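You operate a simulated robot arm through the tools that you are given. There is no shell and no other tool. Be economical: measure what you need, move in short steps, check, and stop when the job is done.

You are at the controls of a simulated two-armed robot. One attempt, no reset.

Task
Take the blue padlock and leave it on the middle shelf of the tool stand. Then take the slim cross-bar on the middle of the framing bench and put it away on the third shelf from the bottom of the stud rack. Then take the shim that says "3 MM" from the middle of the framing bench and put it on the middle shelf of the tool stand. Then put the gusset plate on the middle of the framing bench away on the third shelf from the bottom of the stud rack. Then switch the pawl lever on. Then open the upper drawer, fetch the teal shim with the smallest size on its label from the table top and set it in the inside of the upper drawer, then shut the drawer. Then take the grease cartridge from the table top and leave it on top of the brown carton there. Then push the slug drawer shut. Then open the low door, take the 10 MICRON filter element from the upper shelf of the store bay and put it on the middle shelf of the tool stand, then shut the door. Then take the felt tin and leave it in the yellow tub. Keep to this order. Set down upright: filter element. The pawl lever goes to its stop.
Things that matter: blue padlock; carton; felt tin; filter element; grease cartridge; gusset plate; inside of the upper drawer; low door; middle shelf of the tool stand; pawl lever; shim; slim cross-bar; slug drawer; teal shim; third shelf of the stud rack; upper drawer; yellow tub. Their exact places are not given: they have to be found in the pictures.

Only the result counts: the job must be done as asked and must still hold three seconds after the hand-in. Knocking over, shifting, dropping, spilling or breaking anything else fails it.

Robot
Two 7-joint arms with fingered hands on one trunk, on a base that drives. Base frame: it is fixed to the floor where the robot stands at the start and does not move with it; the origin is under the middle of the robot, x ahead of it, y to its left, z up; the surface under the hand at the start is at about z = 860. Lengths are in mm, angles in rad, forces in N, time in s.
The left shoulder is at the start at [46, 123, 1151], the right one opposite. With the tool pointing down near the work surface each hand reaches from about 440 to 840 mm from the robot's upright axis, wherever it stands, measured 20 degrees to its own side. Places, roughly: blue padlock (2x4x4 cm) [500, -100, 900]; carton [250, -2000, 1000]; felt tin (8x8x2 cm) [-1400, -2100, 500]; filter element [250, -3750, 500]; grease cartridge [250, -2250, 1000]; gusset plate [250, 500, 750]; inside of the upper drawer [-1300, 1800, 700]; low door [0, -3800, 500]; middle shelf of the tool stand [-1300, -2100, 500]; pawl lever [500, -900, 1000]; shim [250, 500, 750]; slim cross-bar [250, -250, 1000]; slug drawer [-100, -3400, 800]; teal shim [250, -2000, 1000]; third shelf of the stud rack [-1300, 2400, 1000]; upper drawer [-1200, 1800, 700]; yellow tub (25x25x23 cm) [-1200, 1100, 700]. Payload 4 kg a hand.
The tool frame of a hand sits at the grasp point between the pads (the TCP): z along the fingers, y along the line on which they close. The tips reach 29 mm beyond it. Largest opening 100 mm; the body of the gripper starts 34 mm behind the TCP. The gripper is a hand of 5 fingers: y runs from the thumb to the fingers, the wrist lies at [-15, -105, -177] in the tool frame, and closing takes about 1.5 s.
Orientation is told as [roll, pitch, yaw] about the base's x, y, z axes, in that order, counted from this pose: with the fingers straight down and the wrist toward the robot, the tool's x, y and z point along [0, 1, 0], [1, 0, 0] and [0, 0, -1] of the base frame.

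Tools
- The arms move only by the tool servo_tool. It takes "left_series", "right_series" or both (then of equal length, played together; a hand with none holds still); each is a list of rows, each a list of 7 numbers: the shift along the tool's x, y, z in mm, then the turn, a rotation vector about the tool's x, y, z in rad, then the gripper command, from -1 (fully open) to 1 (shut), values between in proportion. In form: [[dx, dy, dz, ax, ay, az, fingers], ...]. A call has 1 to 12 rows; each row shifts and turns the commanded pose from where the row before left it, along the tool's axes as they then stand. Each row takes 0.2 s and may step no farther than 50 mm and 0.15 rad from the row before; otherwise, or with a gripper value out of range, the whole call is refused. Where a pose cannot be reached the arm comes as near as it can. A force on the tool above 40 N (or 10 N above the force at the start of the call, whichever is more), or a blocked arm, ends the call early, and 0.2 s more pass. Each finger travels about 45 mm/s and halts on what it meets, pressing with about 21 N; the grip force reading is that of the motor and also rises with nothing between the fingers. The clock runs only during rows and for 0.2 s after the last one: add rows that do not move to give the fingers time. The reply holds the time, the measured pose of the TCP, the force on the tool along the base axes, the opening and the grip force, in the units named above and with some noise, with the torque about the TCP (base axes, N m) and any sound that the robot's microphone picked up.
- Cameras (640 x 400 px; columns grow to the right, rows downward): "scene" is now at [146.6, -16.7, 1287.1]; the picture's right is [-0.16, -0.99, 0.00], its down [-0.49, 0.08, -0.87] and it looks along [0.86, -0.14, -0.50] (base axes); focal length 214 px, centre (320, 200). "left" rides on the left gripper at [-66, -86, -121] in its tool frame; the picture's right is [-0.76, -0.31, 0.58], its down [0.59, -0.70, 0.40] and it looks along [0.28, 0.64, 0.71] (tool axes); focal length 247 px, centre (320, 200). "right" rides on the right gripper at [66, -86, -121] in its tool frame; the picture's right is [-0.76, 0.31, -0.58], its down [-0.59, -0.70, 0.40] and it looks along [-0.28, 0.64, 0.71] (tool axes); focal length 247 px, centre (320, 200).
- camera(camera): a new picture of that camera. No time passes.
- lift_body(by): slides the trunk up (or, below 0, down) by that many mm; the arms and the scene camera ride with it, the base frame stays. It gives what a move gives, with no picture.
- base_move(legs): drives the robot by 1 to 6 legs, each [ahead, turn to the left] in mm and rad, along the robot's own axes; the way and the turn of a leg run together, so that a leg with both is an arc; at most 1500 mm and 3.142 rad a leg. The arms and the cameras ride along, it lands a little off, and it stops where it bumps. It gives what a move gives.
- set_grasp(shape, hand): the hand has 5 fingers and takes this shape, open, in about a second: jaw (thumb against the fingers, like two jaws); tri (thumb and two fingers); tip (a fingertip pinch); poke (one finger out to press); point (the index stretched); flat (the hand flat); cup (the hand cupped); fist (a fist). The gripper value then closes the fingers along that shape, each until it touches; the sizes above hold for jaw. It gives what a move gives, with no picture.
- turn_head(pan, tilt): turns the head with the scene camera to pan (to the left, within 1.396 rad either way) and tilt (down, from -0.506 to 1.204), counted from straight ahead of the robot. It gives what a move gives.
- measure_at(camera, pixels): for up to 12 pixels [column, row] of the newest picture of that camera ("zoom" is the newest enlarged one), the place [x, y, z] in the base frame of the surface seen there, good to about 2 mm. No time passes.
- enlarge(camera, box): a new picture of the part [left, top, right, bottom] of that camera's present view, enlarged. No time passes.
- close_job(): hands the job in; it is judged then, once.

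Work in short steps. Measure before you move; look again where a grasp or a placing could have gone wrong, and mend it. You have 364 turns and 308 pictures in all, those below and enlarged ones among them. Open the grippers and draw the arms clear of the work before you hand the job in, unless the task says otherwise.

The tools are called after "Request:" as name(argument=value, ...) on one line, values as JSON. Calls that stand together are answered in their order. servo_tool: Moves the arms, as the interface text tells. Its arguments: {"type":"object","properties":{"left_series":{"type":"array","items":{"type":"array","items":{"type":"number"}}},"right_series":{"type":"array","items":{"type":"array","items":{"type":"number"}}}},"required":[]} The other tools are called the same way: lift_body (by) slides the trunk up or down; set_grasp (shape, hand) gives the hand a shape; base_move (legs) drives the base; turn_head (pan, tilt) turns the head that bears the scene camera; camera (camera) takes a picture; measure_at (camera, pixels) gives the place of the surface under pixels of a picture; enlarge (camera, box) takes an enlarged picture of a part of a camera's view; close_job () hands the job in.

At the start:

```text
time: 0.0
left_tcp_pos: [621.9, 122.8, 1211.6]
left_ee_rot: [0.001, 0.001, 0.007]
left_wrist_force: [0.3, 0.3, 0.4]
left_ft_torque: [-0.02, 0.03, -0.01]
left_width: 100.2
left_grip_force: 0.1
left_shape: jaw
right_tcp_pos: [440.4, -279.3, 1232.0]
right_ee_rot: [0.0, -0.001, 0.007]
right_wrist_force: [0.0, 0.2, -0.4]
right_ft_torque: [0.04, 0.01, 0.0]
right_width: 100.1
right_grip_force: 0.0
right_shape: jaw
trunk travel left (down, up): [-350.0, 397.0]
robot x, y, heading: [0.3, -1.6, 0.0]
head pan, tilt: [-0.161, 0.522]
```

scene: 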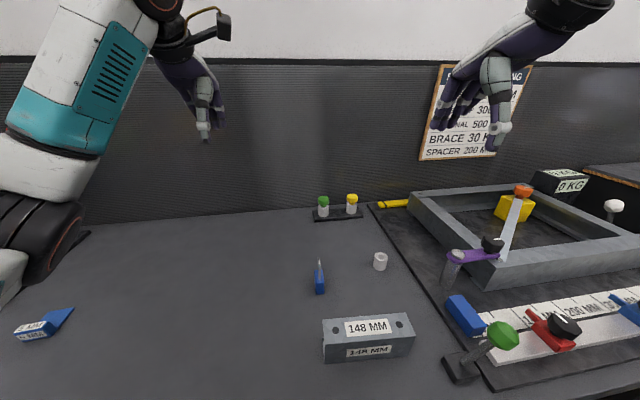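
right: 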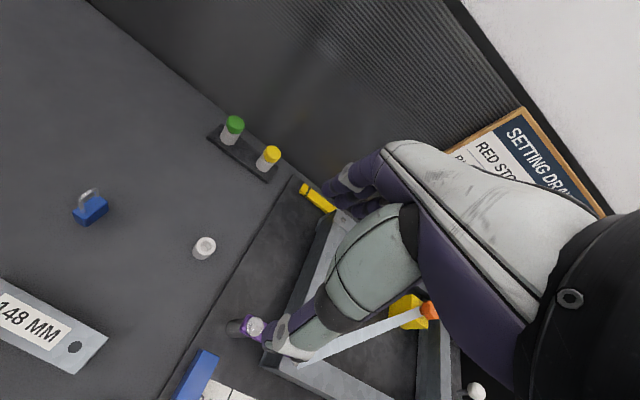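
left: 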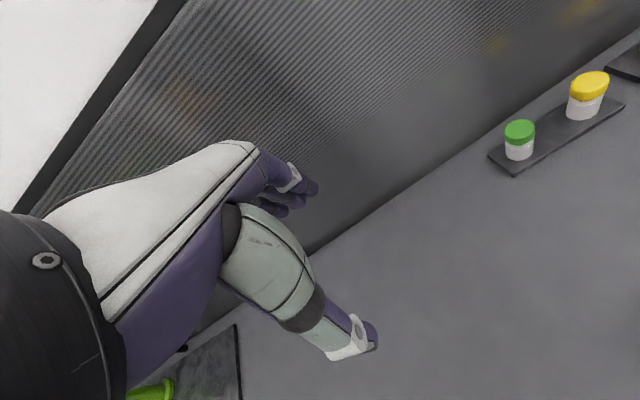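

The blue padlock is seen at about (319,278) standing up on the bench. I measure it and enlarge it.

Request:
measure_at(camera="scene", pixels=[[319, 265], [319, 285], [314, 285], [324, 285], [319, 300], [360, 350], [380, 262]])

Request:
enlarge(camera="scene", box=[270, 230, 430, 330])

Request:
enlarge(camera="right", box=[40, 160, 200, 260])

```text
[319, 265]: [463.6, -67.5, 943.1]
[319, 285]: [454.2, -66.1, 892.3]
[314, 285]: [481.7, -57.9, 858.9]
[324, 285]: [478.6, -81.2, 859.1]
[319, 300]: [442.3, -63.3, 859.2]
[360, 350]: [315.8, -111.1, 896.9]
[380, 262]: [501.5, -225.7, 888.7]
```

```text
4.00 times, centred on (350, 280) of scene
```

zoom: 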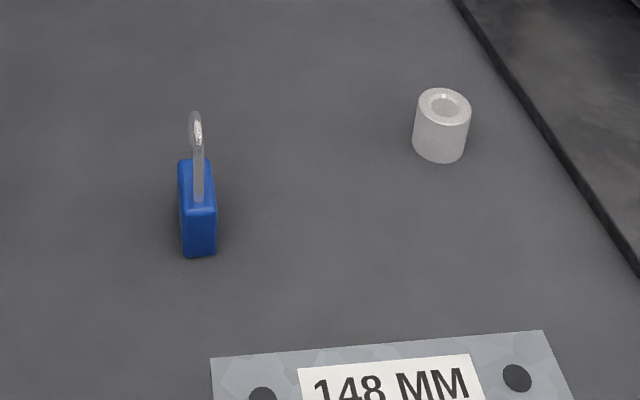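

```text
4.00 times, centred on (120, 210) of right
```

zoom: 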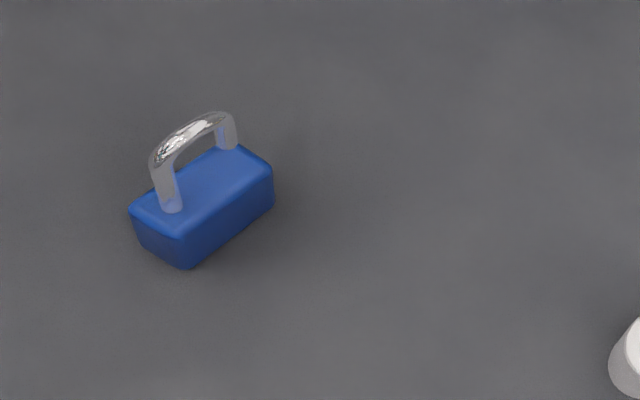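

Measure the padlock's corners from the enlarged right picture, so I know its axis and height.

Request:
measure_at(camera="zoom", pixels=[[195, 125], [135, 215], [180, 238], [268, 172], [240, 150], [200, 205], [172, 203], [232, 145], [158, 160], [228, 118], [185, 268], [270, 205]])

Request:
turn_head(pan=-0.9, tilt=0.4)

Request:
camera(camera="scene")

```text
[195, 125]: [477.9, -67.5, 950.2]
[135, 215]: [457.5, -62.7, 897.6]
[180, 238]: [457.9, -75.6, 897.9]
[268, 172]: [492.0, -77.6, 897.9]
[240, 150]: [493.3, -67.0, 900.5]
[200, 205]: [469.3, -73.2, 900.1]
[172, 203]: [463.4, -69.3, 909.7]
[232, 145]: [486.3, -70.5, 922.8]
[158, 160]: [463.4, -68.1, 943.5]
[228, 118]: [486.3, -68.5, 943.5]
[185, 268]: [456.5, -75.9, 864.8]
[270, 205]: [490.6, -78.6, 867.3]
```

```text
time: 1.1
left_tcp_pos: [621.6, 122.4, 1211.9]
left_ee_rot: [-0.001, -0.001, 0.008]
left_wrist_force: [0.1, -0.1, -0.5]
left_ft_torque: [0.0, -0.02, 0.0]
left_width: 100.0
left_grip_force: 0.0
left_shape: jaw
right_tcp_pos: [439.6, -279.6, 1232.2]
right_ee_rot: [-0.002, 0.0, 0.005]
right_wrist_force: [-0.2, -0.3, -0.2]
right_ft_torque: [0.04, 0.01, 0.02]
right_width: 100.0
right_grip_force: 0.0
right_shape: jaw
trunk travel left (down, up): [-350.0, 397.0]
robot x, y, heading: [-2.3, -1.3, -0.004]
head pan, tilt: [-0.901, 0.4]
```

```text
302 pictures are left
```

scene: 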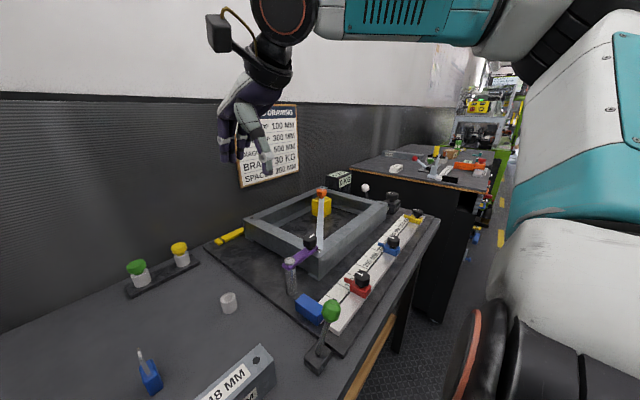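

The padlock body is x 457–494, y −79…−61, z 860–900, with the shackle up to 950. I will grasp it from the near side with the fingers 30° below level, closing along y. First I turn the right hand high up: yaw +90°.

Request:
servo_tool(right_series=[[0, 0, 0, 0, 0, -0.143, -1], [0, 0, 0, 0, 0, -0.143, -1], [0, 0, 0, 0, 0, -0.143, -1], [0, 0, 0, 0, 0, -0.143, -1], [0, 0, 0, 0, 0, -0.143, -1], [0, 0, 0, 0, 0, -0.143, -1], [0, 0, 0, 0, 0, -0.143, -1], [0, 0, 0, 0, 0, -0.143, -1], [0, 0, 0, 0, 0, -0.143, -1], [0, 0, 0, 0, 0, -0.143, -1], [0, 0, 0, 0, 0, -0.143, -1], [0, 0, 0, 0, 0, 0, -0.2]])

Request:
servo_tool(right_series=[[0, 0, 0, 0, -0.15, 0, -0.2], [0, 0, 0, 0, -0.15, 0, -0.2], [0, 0, 0, 0, -0.15, 0, -0.2], [0, 0, 0, 0, -0.15, 0, -0.2], [0, 0, 0, 0, -0.15, 0, -0.2], [0, 0, 0, 0, -0.15, 0, -0.2], [0, 0, 0, 0, -0.15, 0, -0.2]])

Request:
turn_head(pan=0, tilt=0.6)

Request:
camera(camera="scene")

```text
time: 3.7
left_tcp_pos: [621.1, 122.1, 1212.2]
left_ee_rot: [-0.002, 0.0, 0.007]
left_wrist_force: [-1.3, -0.7, 0.1]
left_ft_torque: [-0.03, -0.01, 0.0]
left_width: 99.8
left_grip_force: 0.0
left_shape: jaw
right_tcp_pos: [440.0, -279.3, 1231.6]
right_ee_rot: [0.0, 0.0, 1.582]
right_wrist_force: [0.0, -0.8, -0.4]
right_ft_torque: [-0.03, 0.0, -0.03]
right_width: 65.6
right_grip_force: 0.1
right_shape: jaw
trunk travel left (down, up): [-350.0, 397.0]
robot x, y, heading: [-1.1, -1.9, -0.003]
head pan, tilt: [-0.901, 0.4]
```

```text
time: 5.3
left_tcp_pos: [619.8, 122.3, 1211.3]
left_ee_rot: [0.001, -0.001, 0.008]
left_wrist_force: [-0.2, 0.4, -0.1]
left_ft_torque: [0.03, 0.0, -0.02]
left_width: 99.9
left_grip_force: 0.0
left_shape: jaw
right_tcp_pos: [441.4, -280.7, 1232.3]
right_ee_rot: [-1.052, 0.0, 1.577]
right_wrist_force: [0.5, 0.0, 0.1]
right_ft_torque: [0.0, -0.01, 0.01]
right_width: 60.4
right_grip_force: 0.1
right_shape: jaw
trunk travel left (down, up): [-350.0, 397.0]
robot x, y, heading: [1.0, -0.5, 0.005]
head pan, tilt: [-0.901, 0.4]
```

```text
time: 6.5
left_tcp_pos: [620.8, 122.4, 1212.3]
left_ee_rot: [0.002, 0.0, 0.007]
left_wrist_force: [0.5, 1.0, 0.5]
left_ft_torque: [0.02, 0.02, -0.02]
left_width: 99.7
left_grip_force: 0.1
left_shape: jaw
right_tcp_pos: [440.0, -280.7, 1231.1]
right_ee_rot: [-1.047, 0.0, 1.58]
right_wrist_force: [0.3, 0.3, -0.3]
right_ft_torque: [-0.01, -0.02, -0.01]
right_width: 60.2
right_grip_force: 0.1
right_shape: jaw
trunk travel left (down, up): [-350.0, 397.0]
robot x, y, heading: [-2.9, 0.3, -0.001]
head pan, tilt: [0.0, 0.6]
```

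```text
301 pictures are left
```

scene: 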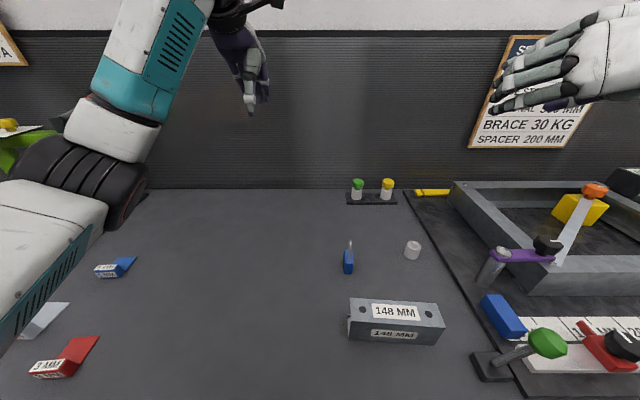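

The right hand is turned as wanted and the way is clear. I move it to the pre-grasp point (383, −69.5, 940), 100 mm back from the padlock.

Request:
servo_tool(right_series=[[35.1, 26.4, 11.9, 0, 0, 0, -0.2], [35.1, 26.4, 11.9, 0, 0, 0, -0.2], [35.1, 26.4, 11.9, 0, 0, 0, -0.2], [35.1, 26.4, 11.9, 0, 0, 0, -0.2], [35.1, 26.4, 11.9, 0, 0, 0, -0.2], [35.1, 26.4, 11.9, 0, 0, 0, -0.2], [35.1, 26.4, 11.9, 0, 0, 0, -0.2], [35.1, 26.4, 11.9, 0, 0, 0, -0.2]])

Request:
camera(camera="right")

Request:
camera(camera="scene")

```text
time: 8.3
left_tcp_pos: [622.6, 124.5, 1212.2]
left_ee_rot: [0.001, 0.001, 0.006]
left_wrist_force: [-0.4, 0.1, -0.1]
left_ft_torque: [0.01, 0.03, 0.01]
left_width: 100.0
left_grip_force: 0.0
left_shape: jaw
right_tcp_pos: [437.1, -85.1, 940.3]
right_ee_rot: [-1.05, 0.0, 1.578]
right_wrist_force: [0.3, 0.1, 0.4]
right_ft_torque: [-0.01, 0.01, -0.01]
right_width: 60.4
right_grip_force: 0.0
right_shape: jaw
right hand out of reach, approached as far as the arm can: row 4, 5, 6
trunk travel left (down, up): [-350.0, 397.0]
robot x, y, heading: [2.0, 0.1, 0.001]
head pan, tilt: [0.0, 0.6]
```

```text
300 pictures are left
```

right: 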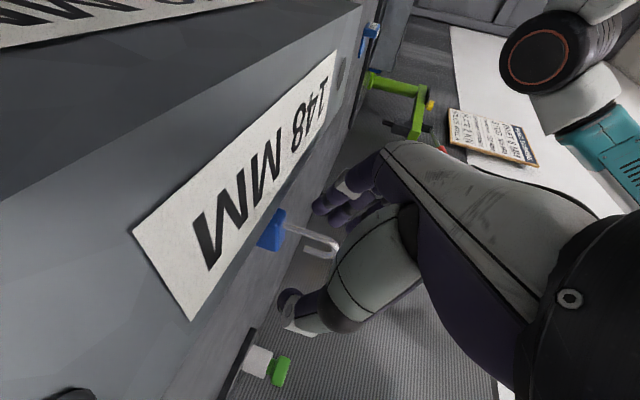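

```text
299 pictures are left
```

scene: 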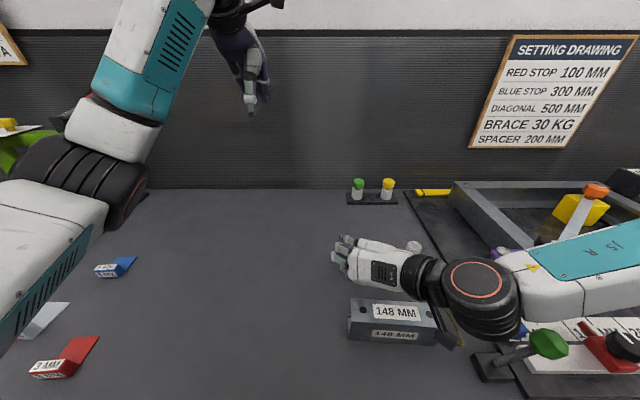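

The wrist camera hangs below the hand in this pose and nears the 148 MM block, so this approach is poor. Before choosing the grasp I want to see the tool stand: I lift the hand, back off and turn to look.

Request:
servo_tool(right_series=[[-40, 0, -24, 0, 0, 0, -0.2], [-40, 0, -24, 0, 0, 0, -0.2], [-40, 0, -24, 0, 0, 0, -0.2], [-40, 0, -24, 0, 0, 0, -0.2], [-40, 0, -24, 0, 0, 0, -0.2]])

Request:
base_move(legs=[[-700, 0], [0, -1.3]])

Request:
turn_head(pan=-0.6, tilt=0.35)

Request:
camera(camera="scene")

```text
time: 9.5
left_tcp_pos: [619.5, 123.4, 1213.4]
left_ee_rot: [0.0, 0.001, 0.007]
left_wrist_force: [0.0, 0.2, -0.6]
left_ft_torque: [-0.04, -0.04, 0.0]
left_width: 99.9
left_grip_force: 0.0
left_shape: jaw
right_tcp_pos: [450.2, -82.3, 1174.4]
right_ee_rot: [-1.047, -0.001, 1.579]
right_wrist_force: [-1.1, 0.2, 0.0]
right_ft_torque: [0.0, -0.03, 0.02]
right_width: 60.5
right_grip_force: 0.0
right_shape: jaw
right hand out of reach, approached as far as the arm can: row 1, 2
trunk travel left (down, up): [-350.0, 397.0]
robot x, y, heading: [-0.2, -1.7, -0.002]
head pan, tilt: [0.0, 0.6]
```

```text
time: 16.7
left_tcp_pos: [-425.0, -568.5, 1211.1]
left_ee_rot: [-0.001, 0.001, -1.304]
left_wrist_force: [-0.2, 0.3, 0.5]
left_ft_torque: [0.01, -0.02, -0.01]
left_width: 99.7
left_grip_force: 0.0
left_shape: jaw
right_tcp_pos: [-667.5, -459.3, 1173.5]
right_ee_rot: [-1.05, -0.001, 0.269]
right_wrist_force: [0.7, -0.1, 0.5]
right_ft_torque: [0.01, -0.01, 0.03]
right_width: 60.2
right_grip_force: 0.1
right_shape: jaw
trunk travel left (down, up): [-350.0, 397.0]
robot x, y, heading: [-705.1, 2.6, -1.311]
head pan, tilt: [0.0, 0.6]
```

```text
time: 17.7
left_tcp_pos: [-426.1, -568.9, 1211.9]
left_ee_rot: [0.0, 0.0, -1.304]
left_wrist_force: [0.7, -0.4, -0.3]
left_ft_torque: [-0.02, -0.03, 0.01]
left_width: 100.0
left_grip_force: 0.0
left_shape: jaw
right_tcp_pos: [-667.3, -458.3, 1173.1]
right_ee_rot: [-1.049, -0.001, 0.268]
right_wrist_force: [0.3, 0.5, -0.5]
right_ft_torque: [0.0, 0.01, -0.01]
right_width: 60.0
right_grip_force: 0.0
right_shape: jaw
trunk travel left (down, up): [-350.0, 397.0]
robot x, y, heading: [-702.8, -1.3, -1.312]
head pan, tilt: [-0.6, 0.351]
```

```text
298 pictures are left
```

scene: 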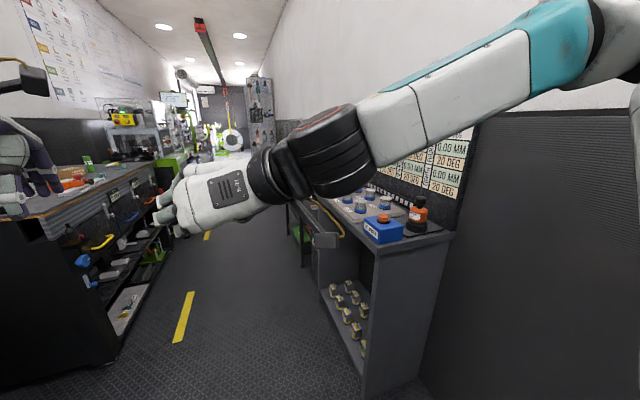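

The tool stand lies behind my hand, on the right. I measure a few points of the aisle to know how wide it is.

Request:
measure_at(camera="scene", pixels=[[378, 250], [450, 237], [60, 215], [115, 350], [365, 395], [320, 250], [300, 215], [155, 210], [265, 90], [180, 330]])

Request:
turn_head(pan=-0.25, tilt=0.3)

Request:
camera(camera="scene")

```text
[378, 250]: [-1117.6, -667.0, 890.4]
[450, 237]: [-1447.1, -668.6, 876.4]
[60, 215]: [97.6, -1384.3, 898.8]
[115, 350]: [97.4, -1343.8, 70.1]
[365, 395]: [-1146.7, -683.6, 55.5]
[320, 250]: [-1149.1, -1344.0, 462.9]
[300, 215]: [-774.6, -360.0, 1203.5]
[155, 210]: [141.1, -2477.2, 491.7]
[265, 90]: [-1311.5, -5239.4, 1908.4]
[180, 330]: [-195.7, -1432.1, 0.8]
```

```text
time: 18.5
left_tcp_pos: [-424.6, -569.2, 1211.7]
left_ee_rot: [0.0, 0.0, -1.304]
left_wrist_force: [0.4, 0.4, -0.1]
left_ft_torque: [-0.03, -0.01, -0.01]
left_width: 99.7
left_grip_force: 0.0
left_shape: jaw
right_tcp_pos: [-667.5, -458.2, 1173.0]
right_ee_rot: [-1.051, 0.001, 0.268]
right_wrist_force: [0.5, -0.3, -1.2]
right_ft_torque: [0.0, 0.01, 0.0]
right_width: 60.2
right_grip_force: 0.1
right_shape: jaw
trunk travel left (down, up): [-350.0, 397.0]
robot x, y, heading: [-704.4, -0.1, -1.31]
head pan, tilt: [-0.25, 0.3]
```

```text
297 pictures are left
```

scene: 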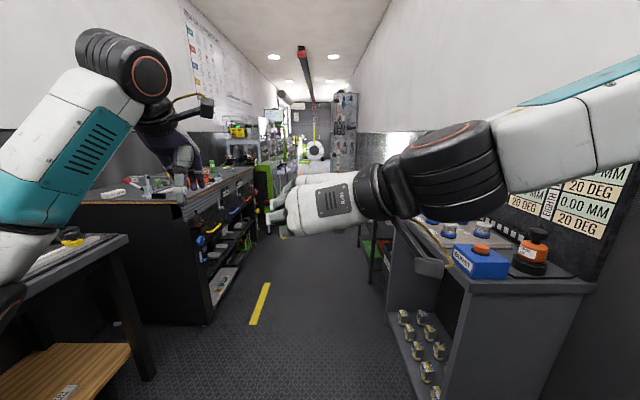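

The aisle is clear from about x −1100 to +90. I drive forward 1300 mm and turn toward the tool stand at (−1300, −2100).

Request:
base_move(legs=[[1300, 0], [0, -1.0]])

Request:
turn_head(pan=0.0, tilt=0.5)

Request:
camera(camera="scene")

```text
time: 27.6
left_tcp_pos: [-667.3, -1812.4, 1212.5]
left_ee_rot: [-0.001, 0.0, -2.267]
left_wrist_force: [0.1, -0.2, -0.3]
left_ft_torque: [0.02, 0.0, -0.02]
left_width: 99.7
left_grip_force: 0.1
left_shape: jaw
right_tcp_pos: [-714.5, -1549.6, 1173.2]
right_ee_rot: [-1.049, -0.001, -0.694]
right_wrist_force: [0.0, -0.6, -0.8]
right_ft_torque: [0.0, 0.02, 0.04]
right_width: 60.0
right_grip_force: 0.2
right_shape: jaw
trunk travel left (down, up): [-350.0, 397.0]
robot x, y, heading: [-362.7, -1255.7, -2.274]
head pan, tilt: [-0.25, 0.3]
```

```text
time: 28.4
left_tcp_pos: [-667.0, -1812.7, 1211.6]
left_ee_rot: [-0.001, 0.0, -2.268]
left_wrist_force: [-0.4, -0.2, -0.1]
left_ft_torque: [-0.01, -0.03, -0.01]
left_width: 99.4
left_grip_force: 0.0
left_shape: jaw
right_tcp_pos: [-714.9, -1549.9, 1171.9]
right_ee_rot: [-1.048, -0.001, -0.695]
right_wrist_force: [0.7, 0.8, -0.2]
right_ft_torque: [0.01, 0.01, 0.02]
right_width: 60.4
right_grip_force: 0.0
right_shape: jaw
trunk travel left (down, up): [-350.0, 397.0]
robot x, y, heading: [-361.6, -1255.1, -2.271]
head pan, tilt: [0.0, 0.499]
```

```text
296 pictures are left
```

scene: 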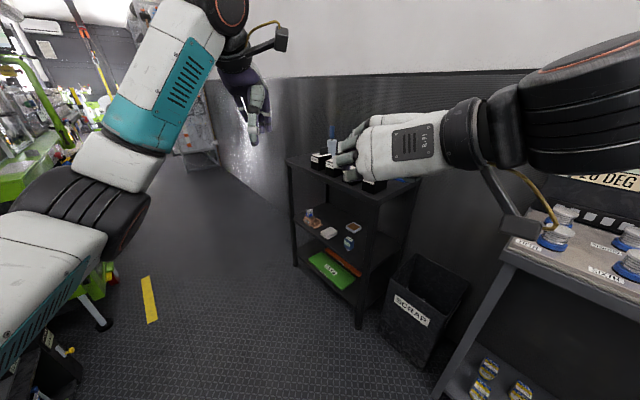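

The tool stand is at (350,230): three levels, the middle one at about row 230, with clear gaps. I enlarge it and measure.

Request:
enlarge(camera="scene", box=[270, 140, 430, 340])

Request:
measure_at(camera="scene", pixels=[[290, 160], [360, 193], [292, 212], [358, 258], [358, 240], [350, 232], [310, 217], [330, 230], [372, 232], [355, 318], [335, 270], [400, 185]])

```text
2.00 times, centred on (350, 240) of scene
```

zoom: 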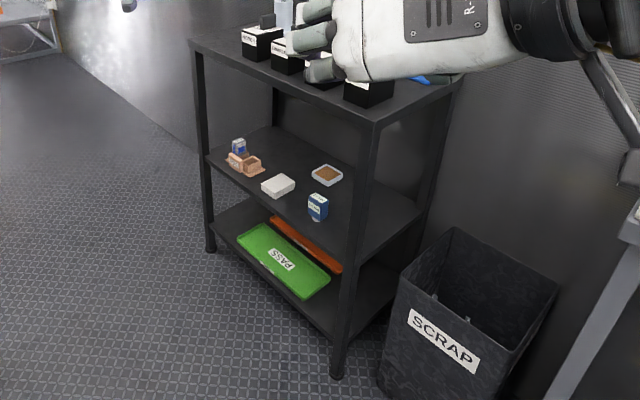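

```text
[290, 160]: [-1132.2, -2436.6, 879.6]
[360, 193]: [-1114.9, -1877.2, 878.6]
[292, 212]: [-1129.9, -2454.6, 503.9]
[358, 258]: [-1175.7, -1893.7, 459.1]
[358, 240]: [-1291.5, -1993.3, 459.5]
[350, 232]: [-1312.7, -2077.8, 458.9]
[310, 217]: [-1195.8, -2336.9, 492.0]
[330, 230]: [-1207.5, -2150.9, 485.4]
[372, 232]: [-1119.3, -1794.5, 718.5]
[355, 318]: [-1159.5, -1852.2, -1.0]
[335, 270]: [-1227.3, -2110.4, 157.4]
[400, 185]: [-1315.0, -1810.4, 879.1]
```

The middle shelf surface is at z 459, front edge x ≈ −1110, y −1890…−2440, with about 390 mm headroom, so a downward hand can place at its front. I set the right hand upright again and drive back to the bench.

Request:
servo_tool(right_series=[[0, 0, 0, 0, 0.15, 0, -0.4], [0, 0, 0, 0, 0.15, 0, -0.4], [0, 0, 0, 0, 0.15, 0, -0.4], [0, 0, 0, 0, 0.15, 0, -0.4], [0, 0, 0, 0, 0.15, 0, -0.4], [0, 0, 0, 0, 0.15, 0, -0.4], [0, 0, 0, 0, 0.15, 0, -0.4]])

Request:
base_move(legs=[[0, 0.961], [-1300, 0], [0, 1.311], [690, 0]])

Request:
turn_head(pan=-0.1, tilt=0.7)

Request:
camera(camera="scene")

```text
time: 30.0
left_tcp_pos: [-668.6, -1812.6, 1210.5]
left_ee_rot: [0.0, 0.001, -2.266]
left_wrist_force: [-0.4, 0.2, 0.2]
left_ft_torque: [0.01, -0.02, 0.01]
left_width: 100.0
left_grip_force: 0.0
left_shape: jaw
right_tcp_pos: [-714.8, -1550.1, 1172.1]
right_ee_rot: [0.004, -0.001, -0.697]
right_wrist_force: [0.3, -0.9, -0.5]
right_ft_torque: [0.02, 0.04, 0.0]
right_width: 69.8
right_grip_force: 0.1
right_shape: jaw
right hand out of reach, approached as far as the arm can: row 2
trunk travel left (down, up): [-350.0, 397.0]
robot x, y, heading: [-360.7, -1259.5, -2.276]
head pan, tilt: [0.0, 0.499]
```

```text
time: 45.6
left_tcp_pos: [639.2, 104.5, 1212.0]
left_ee_rot: [0.0, -0.001, -0.001]
left_wrist_force: [0.1, 0.2, 0.5]
left_ft_torque: [0.0, 0.0, 0.01]
left_width: 99.7
left_grip_force: 0.1
left_shape: jaw
right_tcp_pos: [468.9, -98.1, 1172.5]
right_ee_rot: [0.0, -0.001, 1.57]
right_wrist_force: [1.0, 0.4, 0.5]
right_ft_torque: [0.01, 0.03, -0.03]
right_width: 69.7
right_grip_force: 0.0
right_shape: jaw
trunk travel left (down, up): [-350.0, 397.0]
robot x, y, heading: [15.6, -12.7, -0.01]
head pan, tilt: [0.0, 0.499]
```

```text
time: 46.4
left_tcp_pos: [640.3, 105.2, 1212.2]
left_ee_rot: [0.0, 0.001, -0.004]
left_wrist_force: [0.2, -0.7, -0.6]
left_ft_torque: [-0.03, 0.02, 0.0]
left_width: 99.6
left_grip_force: 0.1
left_shape: jaw
right_tcp_pos: [467.8, -96.6, 1172.5]
right_ee_rot: [0.0, 0.0, 1.57]
right_wrist_force: [-0.1, 0.9, 0.1]
right_ft_torque: [0.0, 0.01, -0.03]
right_width: 70.0
right_grip_force: 0.0
right_shape: jaw
trunk travel left (down, up): [-350.0, 397.0]
robot x, y, heading: [19.2, -15.2, -0.016]
head pan, tilt: [-0.099, 0.7]
```

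```text
294 pictures are left
```

scene: 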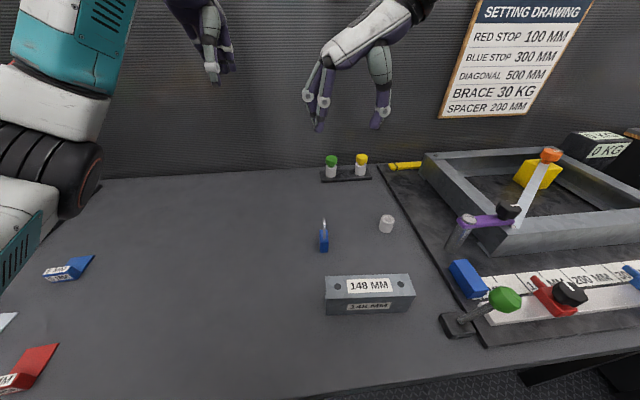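

TCP is at (468, −97, 1172). I lower to (475, −69.5, 940) above the padlock body, straddling the shackle.

Request:
servo_tool(right_series=[[-7, 28, 20, 0, 0, 0, -0.4], [0, 0, 45, 0, 0, 0, -0.4], [0, 0, 45, 0, 0, 0, -0.4], [0, 0, 45, 0, 0, 0, -0.4], [0, 0, 45, 0, 0, 0, -0.4], [0, 0, 20, 0, 0, 0, -0.4]])

Request:
camera(camera="right")

Request:
enlarge(camera="scene", box=[240, 160, 400, 260])

```text
time: 47.8
left_tcp_pos: [640.1, 105.8, 1211.7]
left_ee_rot: [0.001, 0.001, -0.002]
left_wrist_force: [0.2, 0.7, 0.2]
left_ft_torque: [0.04, -0.01, -0.07]
left_width: 99.7
left_grip_force: 0.0
left_shape: jaw
right_tcp_pos: [476.4, -72.6, 955.6]
right_ee_rot: [0.001, -0.001, 1.573]
right_wrist_force: [-0.4, 0.2, -0.6]
right_ft_torque: [-0.03, -0.01, 0.0]
right_width: 69.9
right_grip_force: 0.1
right_shape: jaw
trunk travel left (down, up): [-350.0, 397.0]
robot x, y, heading: [16.0, -10.2, -0.012]
head pan, tilt: [-0.099, 0.7]
```

```text
293 pictures are left
```

right: 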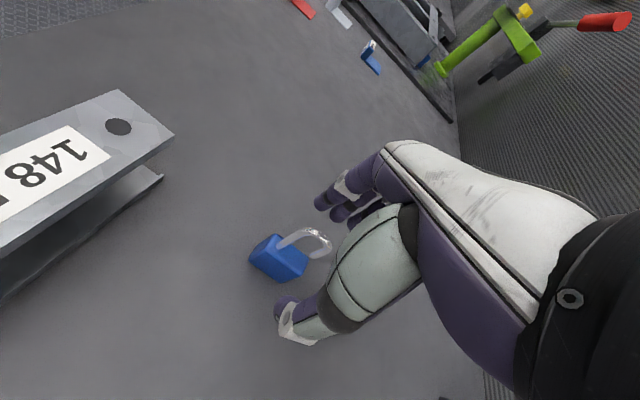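

```text
4.00 times, centred on (320, 210) of scene
```

zoom: 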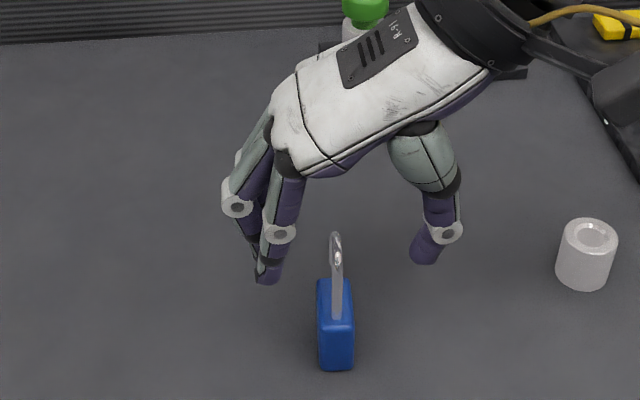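

Well centred above the padlock. I lower 22 mm so that the tips end just above the body, and close on the shackle.

Request:
servo_tool(right_series=[[1, 2, 21, 0, 0, 0, -0.4], [0, 0, 0, 0, 0, 0, 0.3], [0, 0, 0, 0, 0, 0, 1], [0, 0, 0, 0, 0, 0, 1], [0, 0, 0, 0, 0, 0, 1], [0, 0, 0, 0, 0, 0, 1], [0, 0, 0, 0, 0, 0, 1], [0, 0, 0, 0, 0, 0, 1]])

Request:
camera(camera="right")

```text
time: 49.6
left_tcp_pos: [639.3, 105.2, 1212.7]
left_ee_rot: [0.0, -0.001, -0.003]
left_wrist_force: [0.0, -0.4, 0.5]
left_ft_torque: [0.0, 0.02, 0.01]
left_width: 99.8
left_grip_force: 0.1
left_shape: jaw
right_tcp_pos: [476.1, -69.9, 933.3]
right_ee_rot: [0.0, 0.0, 1.572]
right_wrist_force: [-1.2, -0.6, 0.8]
right_ft_torque: [0.0, -0.03, 0.02]
right_width: 0.0
right_grip_force: 21.4
right_shape: jaw
trunk travel left (down, up): [-350.0, 397.0]
robot x, y, heading: [18.7, -13.6, -0.012]
head pan, tilt: [-0.099, 0.7]
```

```text
291 pictures are left
```

right: 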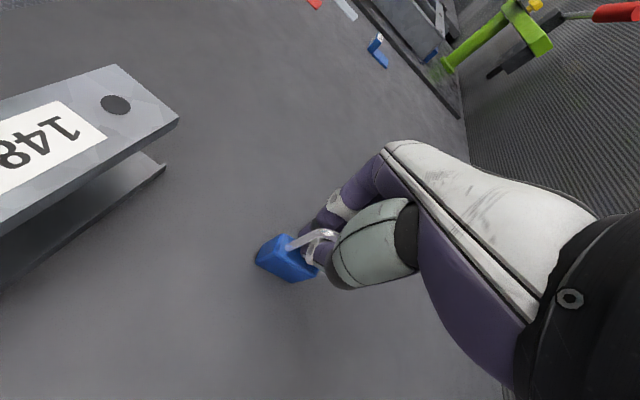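

Width reads 0 although the shackle should be between the fingers; I enlarge both views to see.

Request:
enlarge(camera="right", box=[230, 190, 390, 290])

Request:
enlarge(camera="scene", box=[260, 180, 380, 260])

```text
4.00 times, centred on (310, 240) of right
```

zoom: 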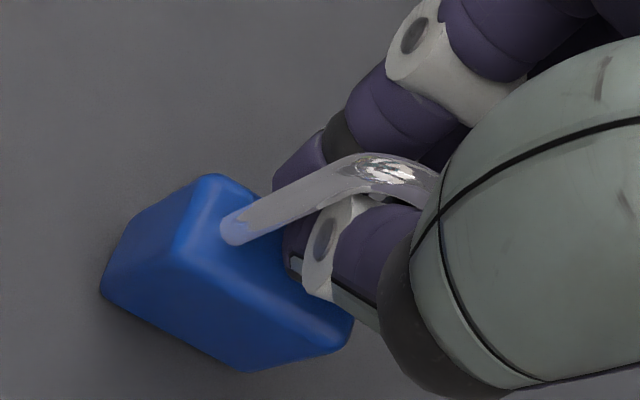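

```text
5.00 times, centred on (320, 220) of scene
```

zoom: 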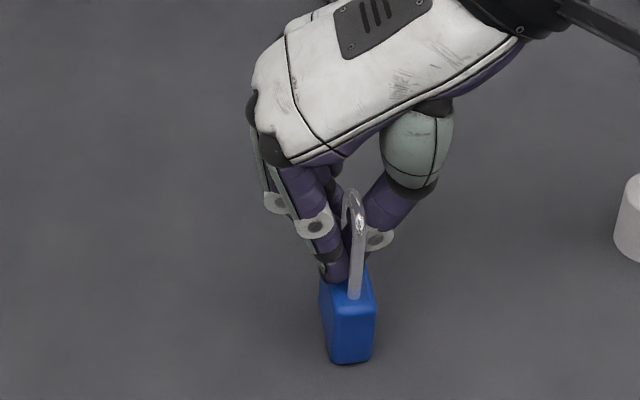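

The fingers met through the shackle loop. I open, rise, turn the hand back to yaw 0 and instead grasp the 38 mm body along x.

Request:
servo_tool(right_series=[[0, 0, 0, 0, 0, 0, -0.4], [0, 0, 0, 0, 0, 0, -0.4], [0, 0, 0, 0, 0, 0, -0.4], [0, 0, 0, 0, 0, 0, -0.4], [0, 0, 0, 0, 0, 0, -0.4], [0, 0, -50, 0, 0, 0, -0.4], [0, 0, -10, 0, 0, 0, -0.4], [0, 0, 0, 0, 0, 0, -0.6]])

Request:
servo_tool(right_series=[[0, 0, 0, 0, 0, 0.143, -0.6], [0, 0, 0, 0, 0, 0.143, -0.6], [0, 0, 0, 0, 0, 0.143, -0.6], [0, 0, 0, 0, 0, 0.143, -0.6], [0, 0, 0, 0, 0, 0.143, -0.6], [0, 0, 0, 0, 0, 0.143, -0.6], [0, 0, 0, 0, 0, 0.143, -0.6], [0, 0, 0, 0, 0, 0.143, -0.6], [0, 0, 0, 0, 0, 0.143, -0.6], [0, 0, 0, 0, 0, 0.143, -0.6], [0, 0, 0, 0, 0, 0.143, -0.6], [0, 0, 0, 0, 0, 0, -0.6]])

Request:
camera(camera="right")

Request:
enlarge(camera="scene", box=[260, 160, 380, 260])

```text
time: 51.4
left_tcp_pos: [639.4, 106.5, 1212.4]
left_ee_rot: [0.0, -0.002, -0.002]
left_wrist_force: [-0.3, -0.1, -0.7]
left_ft_torque: [-0.03, -0.06, -0.02]
left_width: 100.0
left_grip_force: 0.1
left_shape: jaw
right_tcp_pos: [474.6, -71.1, 992.3]
right_ee_rot: [0.001, 0.001, 1.568]
right_wrist_force: [0.6, -0.1, 0.2]
right_ft_torque: [-0.01, -0.02, 0.04]
right_width: 79.6
right_grip_force: 0.1
right_shape: jaw
trunk travel left (down, up): [-350.0, 397.0]
robot x, y, heading: [18.1, -11.1, -0.012]
head pan, tilt: [-0.099, 0.7]
```

```text
time: 54.0
left_tcp_pos: [639.3, 105.9, 1211.9]
left_ee_rot: [0.0, 0.0, -0.002]
left_wrist_force: [-0.8, 0.6, 0.6]
left_ft_torque: [-0.03, 0.02, 0.01]
left_width: 100.0
left_grip_force: 0.1
left_shape: jaw
right_tcp_pos: [520.1, -400.1, 1038.7]
right_ee_rot: [0.027, -0.004, 0.021]
right_wrist_force: [0.3, 0.0, -0.1]
right_ft_torque: [-0.01, 0.03, -0.01]
right_width: 79.9
right_grip_force: 0.1
right_shape: jaw
right hand out of reach, approached as far as the arm can: row 4, 5, 6, 7, 8, 9, 10, 11
trunk travel left (down, up): [-350.0, 397.0]
robot x, y, heading: [19.2, -10.5, -0.013]
head pan, tilt: [-0.099, 0.7]
```

```text
288 pictures are left
```

right: 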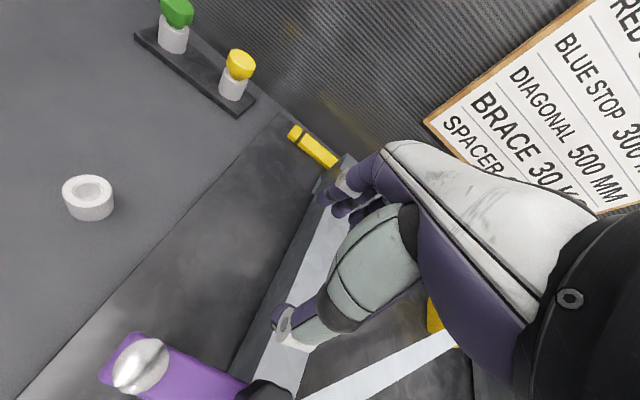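

```text
4.00 times, centred on (320, 210) of scene
```

zoom: 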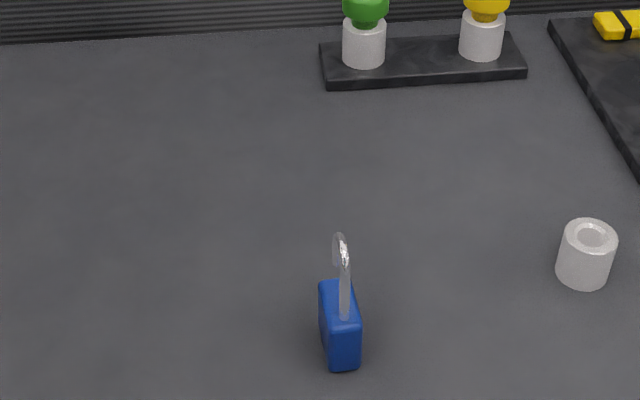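

The yaw-0 pose at this spot is too near the robot and the arm swung away (at z 1038, nothing touched). I raise it, back the base 110 mm and then come over the padlock.

Request:
servo_tool(right_series=[[0, 0, -45, 0, 0, 0, -0.6], [0, 0, -45, 0, 0, 0, -0.6], [0, 0, -20, 0, 0, 0, -0.6]])

Request:
base_move(legs=[[-110, 0]])

```text
time: 54.8
left_tcp_pos: [638.8, 106.2, 1212.3]
left_ee_rot: [0.0, 0.002, -0.001]
left_wrist_force: [-0.5, 0.5, 0.3]
left_ft_torque: [0.0, 0.02, -0.02]
left_width: 100.1
left_grip_force: 0.0
left_shape: jaw
right_tcp_pos: [521.9, -426.4, 1148.6]
right_ee_rot: [0.002, 0.0, 0.005]
right_wrist_force: [-0.3, 0.3, 0.0]
right_ft_torque: [-0.01, 0.01, 0.02]
right_width: 80.0
right_grip_force: 0.0
right_shape: jaw
right hand out of reach, approached as far as the arm can: row 1, 2
trunk travel left (down, up): [-350.0, 397.0]
robot x, y, heading: [17.3, -10.5, -0.01]
head pan, tilt: [-0.099, 0.7]
```

```text
time: 56.0
left_tcp_pos: [526.8, 106.7, 1213.1]
left_ee_rot: [0.001, -0.002, -0.005]
left_wrist_force: [-0.9, -1.4, 1.2]
left_ft_torque: [0.0, -0.03, -0.01]
left_width: 99.8
left_grip_force: 0.1
left_shape: jaw
right_tcp_pos: [408.9, -424.7, 1148.5]
right_ee_rot: [0.004, -0.002, 0.004]
right_wrist_force: [0.5, 0.5, -0.1]
right_ft_torque: [-0.04, -0.03, -0.02]
right_width: 79.7
right_grip_force: 0.1
right_shape: jaw
trunk travel left (down, up): [-350.0, 397.0]
robot x, y, heading: [-93.5, -10.3, -0.016]
head pan, tilt: [-0.099, 0.7]
```

Now I move over the padlock at constant height.

Request:
servo_tool(right_series=[[44.2, 8.3, 0, 0, 0, 0, -0.6], [44.2, 8.3, 0, 0, 0, 0, -0.6], [44.2, 8.3, 0, 0, 0, 0, -0.6], [44.2, 8.3, 0, 0, 0, 0, -0.6], [44.2, 8.3, 0, 0, 0, 0, -0.6], [44.2, 8.3, 0, 0, 0, 0, -0.6], [44.2, 8.3, 0, 0, 0, 0, -0.6], [44.2, 8.3, 0, 0, 0, 0, -0.6], [0, 0, 0, 0, 0, 0, -0.6]])

Request:
camera(camera="right")

```text
time: 58.0
left_tcp_pos: [528.7, 104.9, 1212.6]
left_ee_rot: [0.0, -0.001, -0.003]
left_wrist_force: [-0.5, 0.5, 0.0]
left_ft_torque: [0.0, -0.01, 0.01]
left_width: 99.7
left_grip_force: 0.0
left_shape: jaw
right_tcp_pos: [472.4, -410.3, 1117.5]
right_ee_rot: [0.018, -0.004, 0.017]
right_wrist_force: [0.1, 0.1, 0.4]
right_ft_torque: [-0.02, 0.0, 0.0]
right_width: 79.9
right_grip_force: 0.1
right_shape: jaw
right hand out of reach, approached as far as the arm can: row 1, 2, 3, 4, 5, 6, 7, 8
trunk travel left (down, up): [-350.0, 397.0]
robot x, y, heading: [-93.9, -10.2, -0.01]
head pan, tilt: [-0.099, 0.7]
```

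```text
286 pictures are left
```

right: 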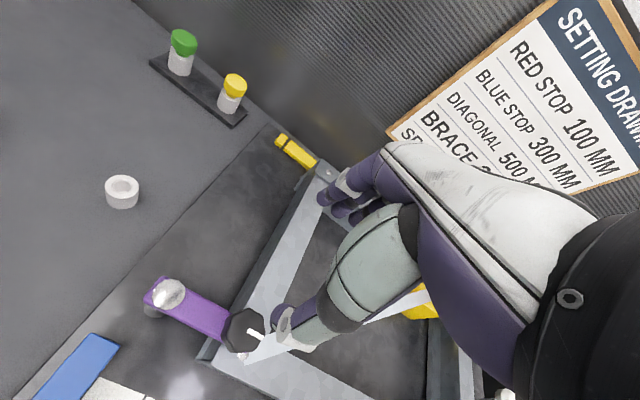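

The arm is stuck at a joint limit toward the middle. I turn the base 0.3 rad to the left, so that the padlock lies on the right arm's own side.

Request:
base_move(legs=[[0, 0.35]])

Request:
servo_tool(right_series=[[0, 0, -15, 0, 0, 0.07, -0.6], [0, 0, -15, 0, 0, 0.07, -0.6], [0, 0, 0, 0, 0, 0.07, -0.6], [0, 0, 0, 0, 0, 0.07, -0.6], [0, 0, 0, 0, 0, 0.07, -0.6]])

```text
time: 59.5
left_tcp_pos: [452.8, 308.9, 1211.7]
left_ee_rot: [-0.001, 0.001, 0.337]
left_wrist_force: [-0.7, -0.5, 0.6]
left_ft_torque: [-0.02, -0.02, 0.01]
left_width: 100.0
left_grip_force: 0.1
left_shape: jaw
right_tcp_pos: [572.4, -196.4, 1117.6]
right_ee_rot: [0.017, -0.003, 0.361]
right_wrist_force: [0.2, 0.0, -0.8]
right_ft_torque: [-0.02, 0.0, -0.01]
right_width: 79.7
right_grip_force: 0.1
right_shape: jaw
trunk travel left (down, up): [-350.0, 397.0]
robot x, y, heading: [-91.7, -11.5, 0.333]
head pan, tilt: [-0.099, 0.7]
```

```text
time: 60.7
left_tcp_pos: [452.6, 308.1, 1212.3]
left_ee_rot: [0.0, 0.0, 0.338]
left_wrist_force: [0.2, 0.2, 0.1]
left_ft_torque: [-0.01, 0.02, 0.01]
left_width: 99.9
left_grip_force: 0.0
left_shape: jaw
right_tcp_pos: [617.7, -324.8, 1124.5]
right_ee_rot: [0.026, 0.004, 0.02]
right_wrist_force: [-0.1, -0.8, -1.2]
right_ft_torque: [0.0, 0.02, -0.04]
right_width: 79.7
right_grip_force: 0.0
right_shape: jaw
right hand out of reach, approached as far as the arm can: row 1, 2, 3, 4, 5
trunk travel left (down, up): [-350.0, 397.0]
robot x, y, heading: [-91.0, -12.8, 0.335]
head pan, tilt: [-0.099, 0.7]
```

The arm drifted again. I look at its configuration before moving more.

Request:
turn_head(pan=-0.5, tilt=0.45)

Request:
camera(camera="scene")

```text
time: 61.5
left_tcp_pos: [452.4, 309.0, 1212.7]
left_ee_rot: [0.0, 0.002, 0.338]
left_wrist_force: [0.2, 0.4, 0.1]
left_ft_torque: [0.01, -0.01, 0.01]
left_width: 100.0
left_grip_force: 0.1
left_shape: jaw
right_tcp_pos: [617.0, -324.0, 1126.2]
right_ee_rot: [0.029, 0.003, 0.021]
right_wrist_force: [0.7, 0.6, -0.1]
right_ft_torque: [0.0, 0.02, 0.03]
right_width: 79.9
right_grip_force: 0.1
right_shape: jaw
trunk travel left (down, up): [-350.0, 397.0]
robot x, y, heading: [-93.0, -10.3, 0.33]
head pan, tilt: [-0.499, 0.45]
```

```text
285 pictures are left
```

scene: 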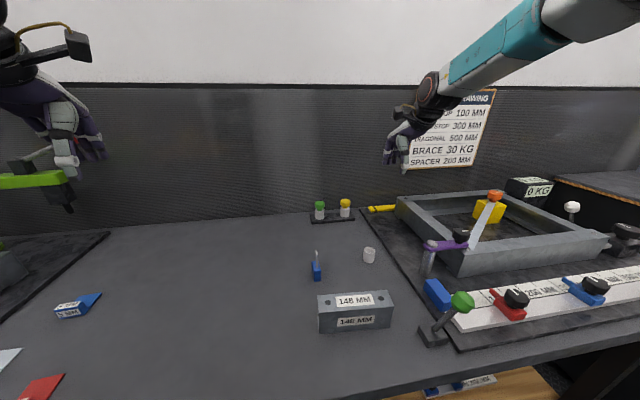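

The right elbow is now lifted high. I try to bring the right arm back to its starting posture, then use the left arm (still in its good posture) for the padlock.

Request:
servo_tool(right_series=[[10, -40, -10, 0, 0, -0.06, -0.6], [10, -40, -10, 0, 0, -0.06, -0.6], [15, -35, -10, 0, 0, -0.06, -0.6], [20, -35, -15, 0, 0, -0.06, -0.6], [25, -30, -15, 0, 0, -0.06, -0.6], [25, -20, -15, 0, 0, -0.03, -0.6], [25, -20, -15, 0, 0, 0, -0.6], [20, 0, -10, 0, 0, 0, -0.6]])

Request:
camera(camera="scene")

```text
time: 63.3
left_tcp_pos: [454.0, 308.8, 1212.8]
left_ee_rot: [0.0, -0.001, 0.339]
left_wrist_force: [-0.5, 0.8, 0.4]
left_ft_torque: [0.01, 0.02, -0.02]
left_width: 99.8
left_grip_force: 0.0
left_shape: jaw
right_tcp_pos: [395.8, -283.0, 1224.8]
right_ee_rot: [0.02, -0.003, 0.35]
right_wrist_force: [0.2, 0.6, 0.2]
right_ft_torque: [0.02, 0.03, -0.03]
right_width: 79.8
right_grip_force: 0.0
right_shape: jaw
right hand out of reach, approached as far as the arm can: row 3, 5, 6, 7, 8
trunk travel left (down, up): [-350.0, 397.0]
robot x, y, heading: [-94.3, -7.4, 0.327]
head pan, tilt: [-0.499, 0.45]
```

```text
284 pictures are left
```

scene: 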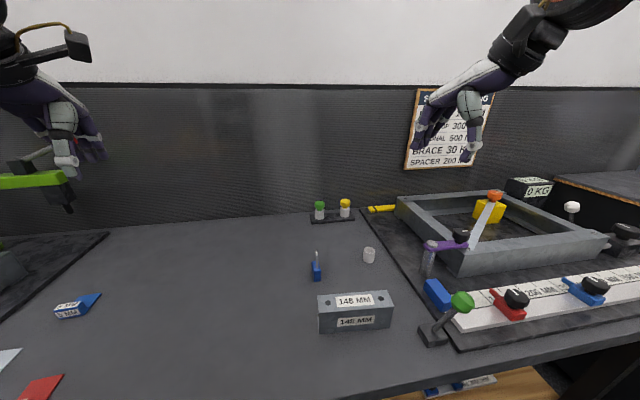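

I turn the base so the padlock lies on the left arm's side.

Request:
base_move(legs=[[0, -0.58]])

Request:
turn_head(pan=0.1, tilt=0.6)

Request:
camera(camera="scene")

Request:
camera(camera="left")

```text
time: 65.4
left_tcp_pos: [538.7, -53.3, 1211.9]
left_ee_rot: [0.0, 0.001, -0.257]
left_wrist_force: [-0.9, -0.3, -0.7]
left_ft_torque: [0.03, 0.02, -0.01]
left_width: 99.8
left_grip_force: 0.1
left_shape: jaw
right_tcp_pos: [159.9, -512.3, 1225.7]
right_ee_rot: [0.024, -0.002, -0.243]
right_wrist_force: [0.5, -0.1, -0.6]
right_ft_torque: [0.0, 0.01, 0.0]
right_width: 79.5
right_grip_force: 0.0
right_shape: jaw
trunk travel left (down, up): [-350.0, 397.0]
robot x, y, heading: [-92.8, -9.6, -0.264]
head pan, tilt: [-0.499, 0.45]
```

```text
time: 66.4
left_tcp_pos: [538.4, -54.0, 1212.6]
left_ee_rot: [-0.002, 0.0, -0.259]
left_wrist_force: [-0.3, 0.1, 0.5]
left_ft_torque: [0.0, -0.03, 0.0]
left_width: 99.7
left_grip_force: 0.1
left_shape: jaw
right_tcp_pos: [159.7, -511.4, 1226.0]
right_ee_rot: [0.021, -0.003, -0.243]
right_wrist_force: [-0.3, -0.8, -1.0]
right_ft_torque: [0.02, -0.02, -0.01]
right_width: 79.8
right_grip_force: 0.1
right_shape: jaw
trunk travel left (down, up): [-350.0, 397.0]
robot x, y, heading: [-90.7, -10.5, -0.267]
head pan, tilt: [0.099, 0.6]
```

```text
283 pictures are left
```

scene: 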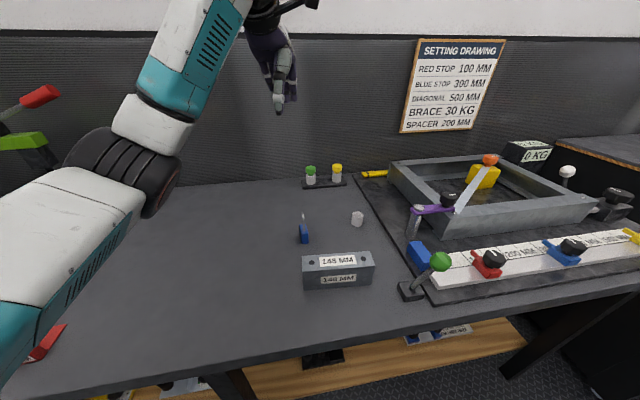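

```text
282 pictures are left
```

left: 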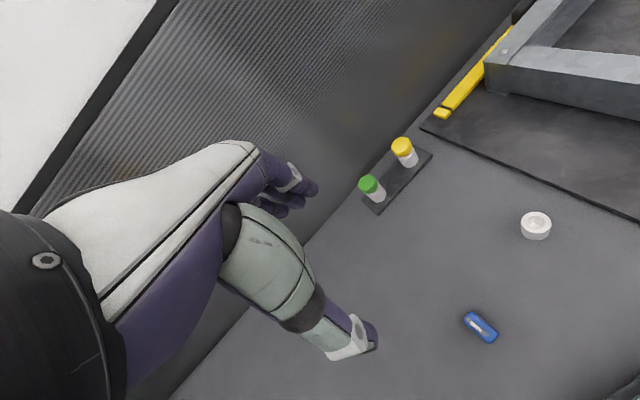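

The left hand hangs at (538, −54, 1212), close to the padlock. I move it over the padlock and down to z ≈ 985, watching reach.

Request:
servo_tool(left_series=[[-5.4, -9.5, 38, 0, 0, 0, -0.6], [-5.4, -9.5, 38, 0, 0, 0, -0.6], [-5.4, -9.5, 38, 0, 0, 0, -0.6], [-5.4, -9.5, 38, 0, 0, 0, -0.6], [-5.4, -9.5, 38, 0, 0, 0, -0.6], [-5.4, -9.5, 38, 0, 0, 0, -0.6], [0, 0, 0, 0, 0, 0, -0.6]])

Request:
camera(camera="left")

```text
time: 68.0
left_tcp_pos: [476.3, -69.4, 983.4]
left_ee_rot: [-0.001, 0.0, -0.257]
left_wrist_force: [0.5, -0.6, 0.2]
left_ft_torque: [0.03, -0.02, 0.01]
left_width: 80.2
left_grip_force: 0.0
left_shape: jaw
right_tcp_pos: [159.9, -510.0, 1225.6]
right_ee_rot: [0.022, -0.003, -0.245]
right_wrist_force: [0.5, 0.4, 0.1]
right_ft_torque: [0.02, 0.02, -0.02]
right_width: 79.8
right_grip_force: 0.0
right_shape: jaw
trunk travel left (down, up): [-350.0, 397.0]
robot x, y, heading: [-94.2, -12.9, -0.265]
head pan, tilt: [0.099, 0.6]
```

```text
281 pictures are left
```

left: 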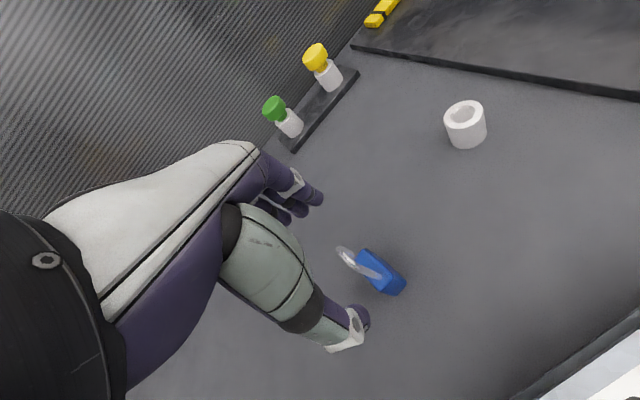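

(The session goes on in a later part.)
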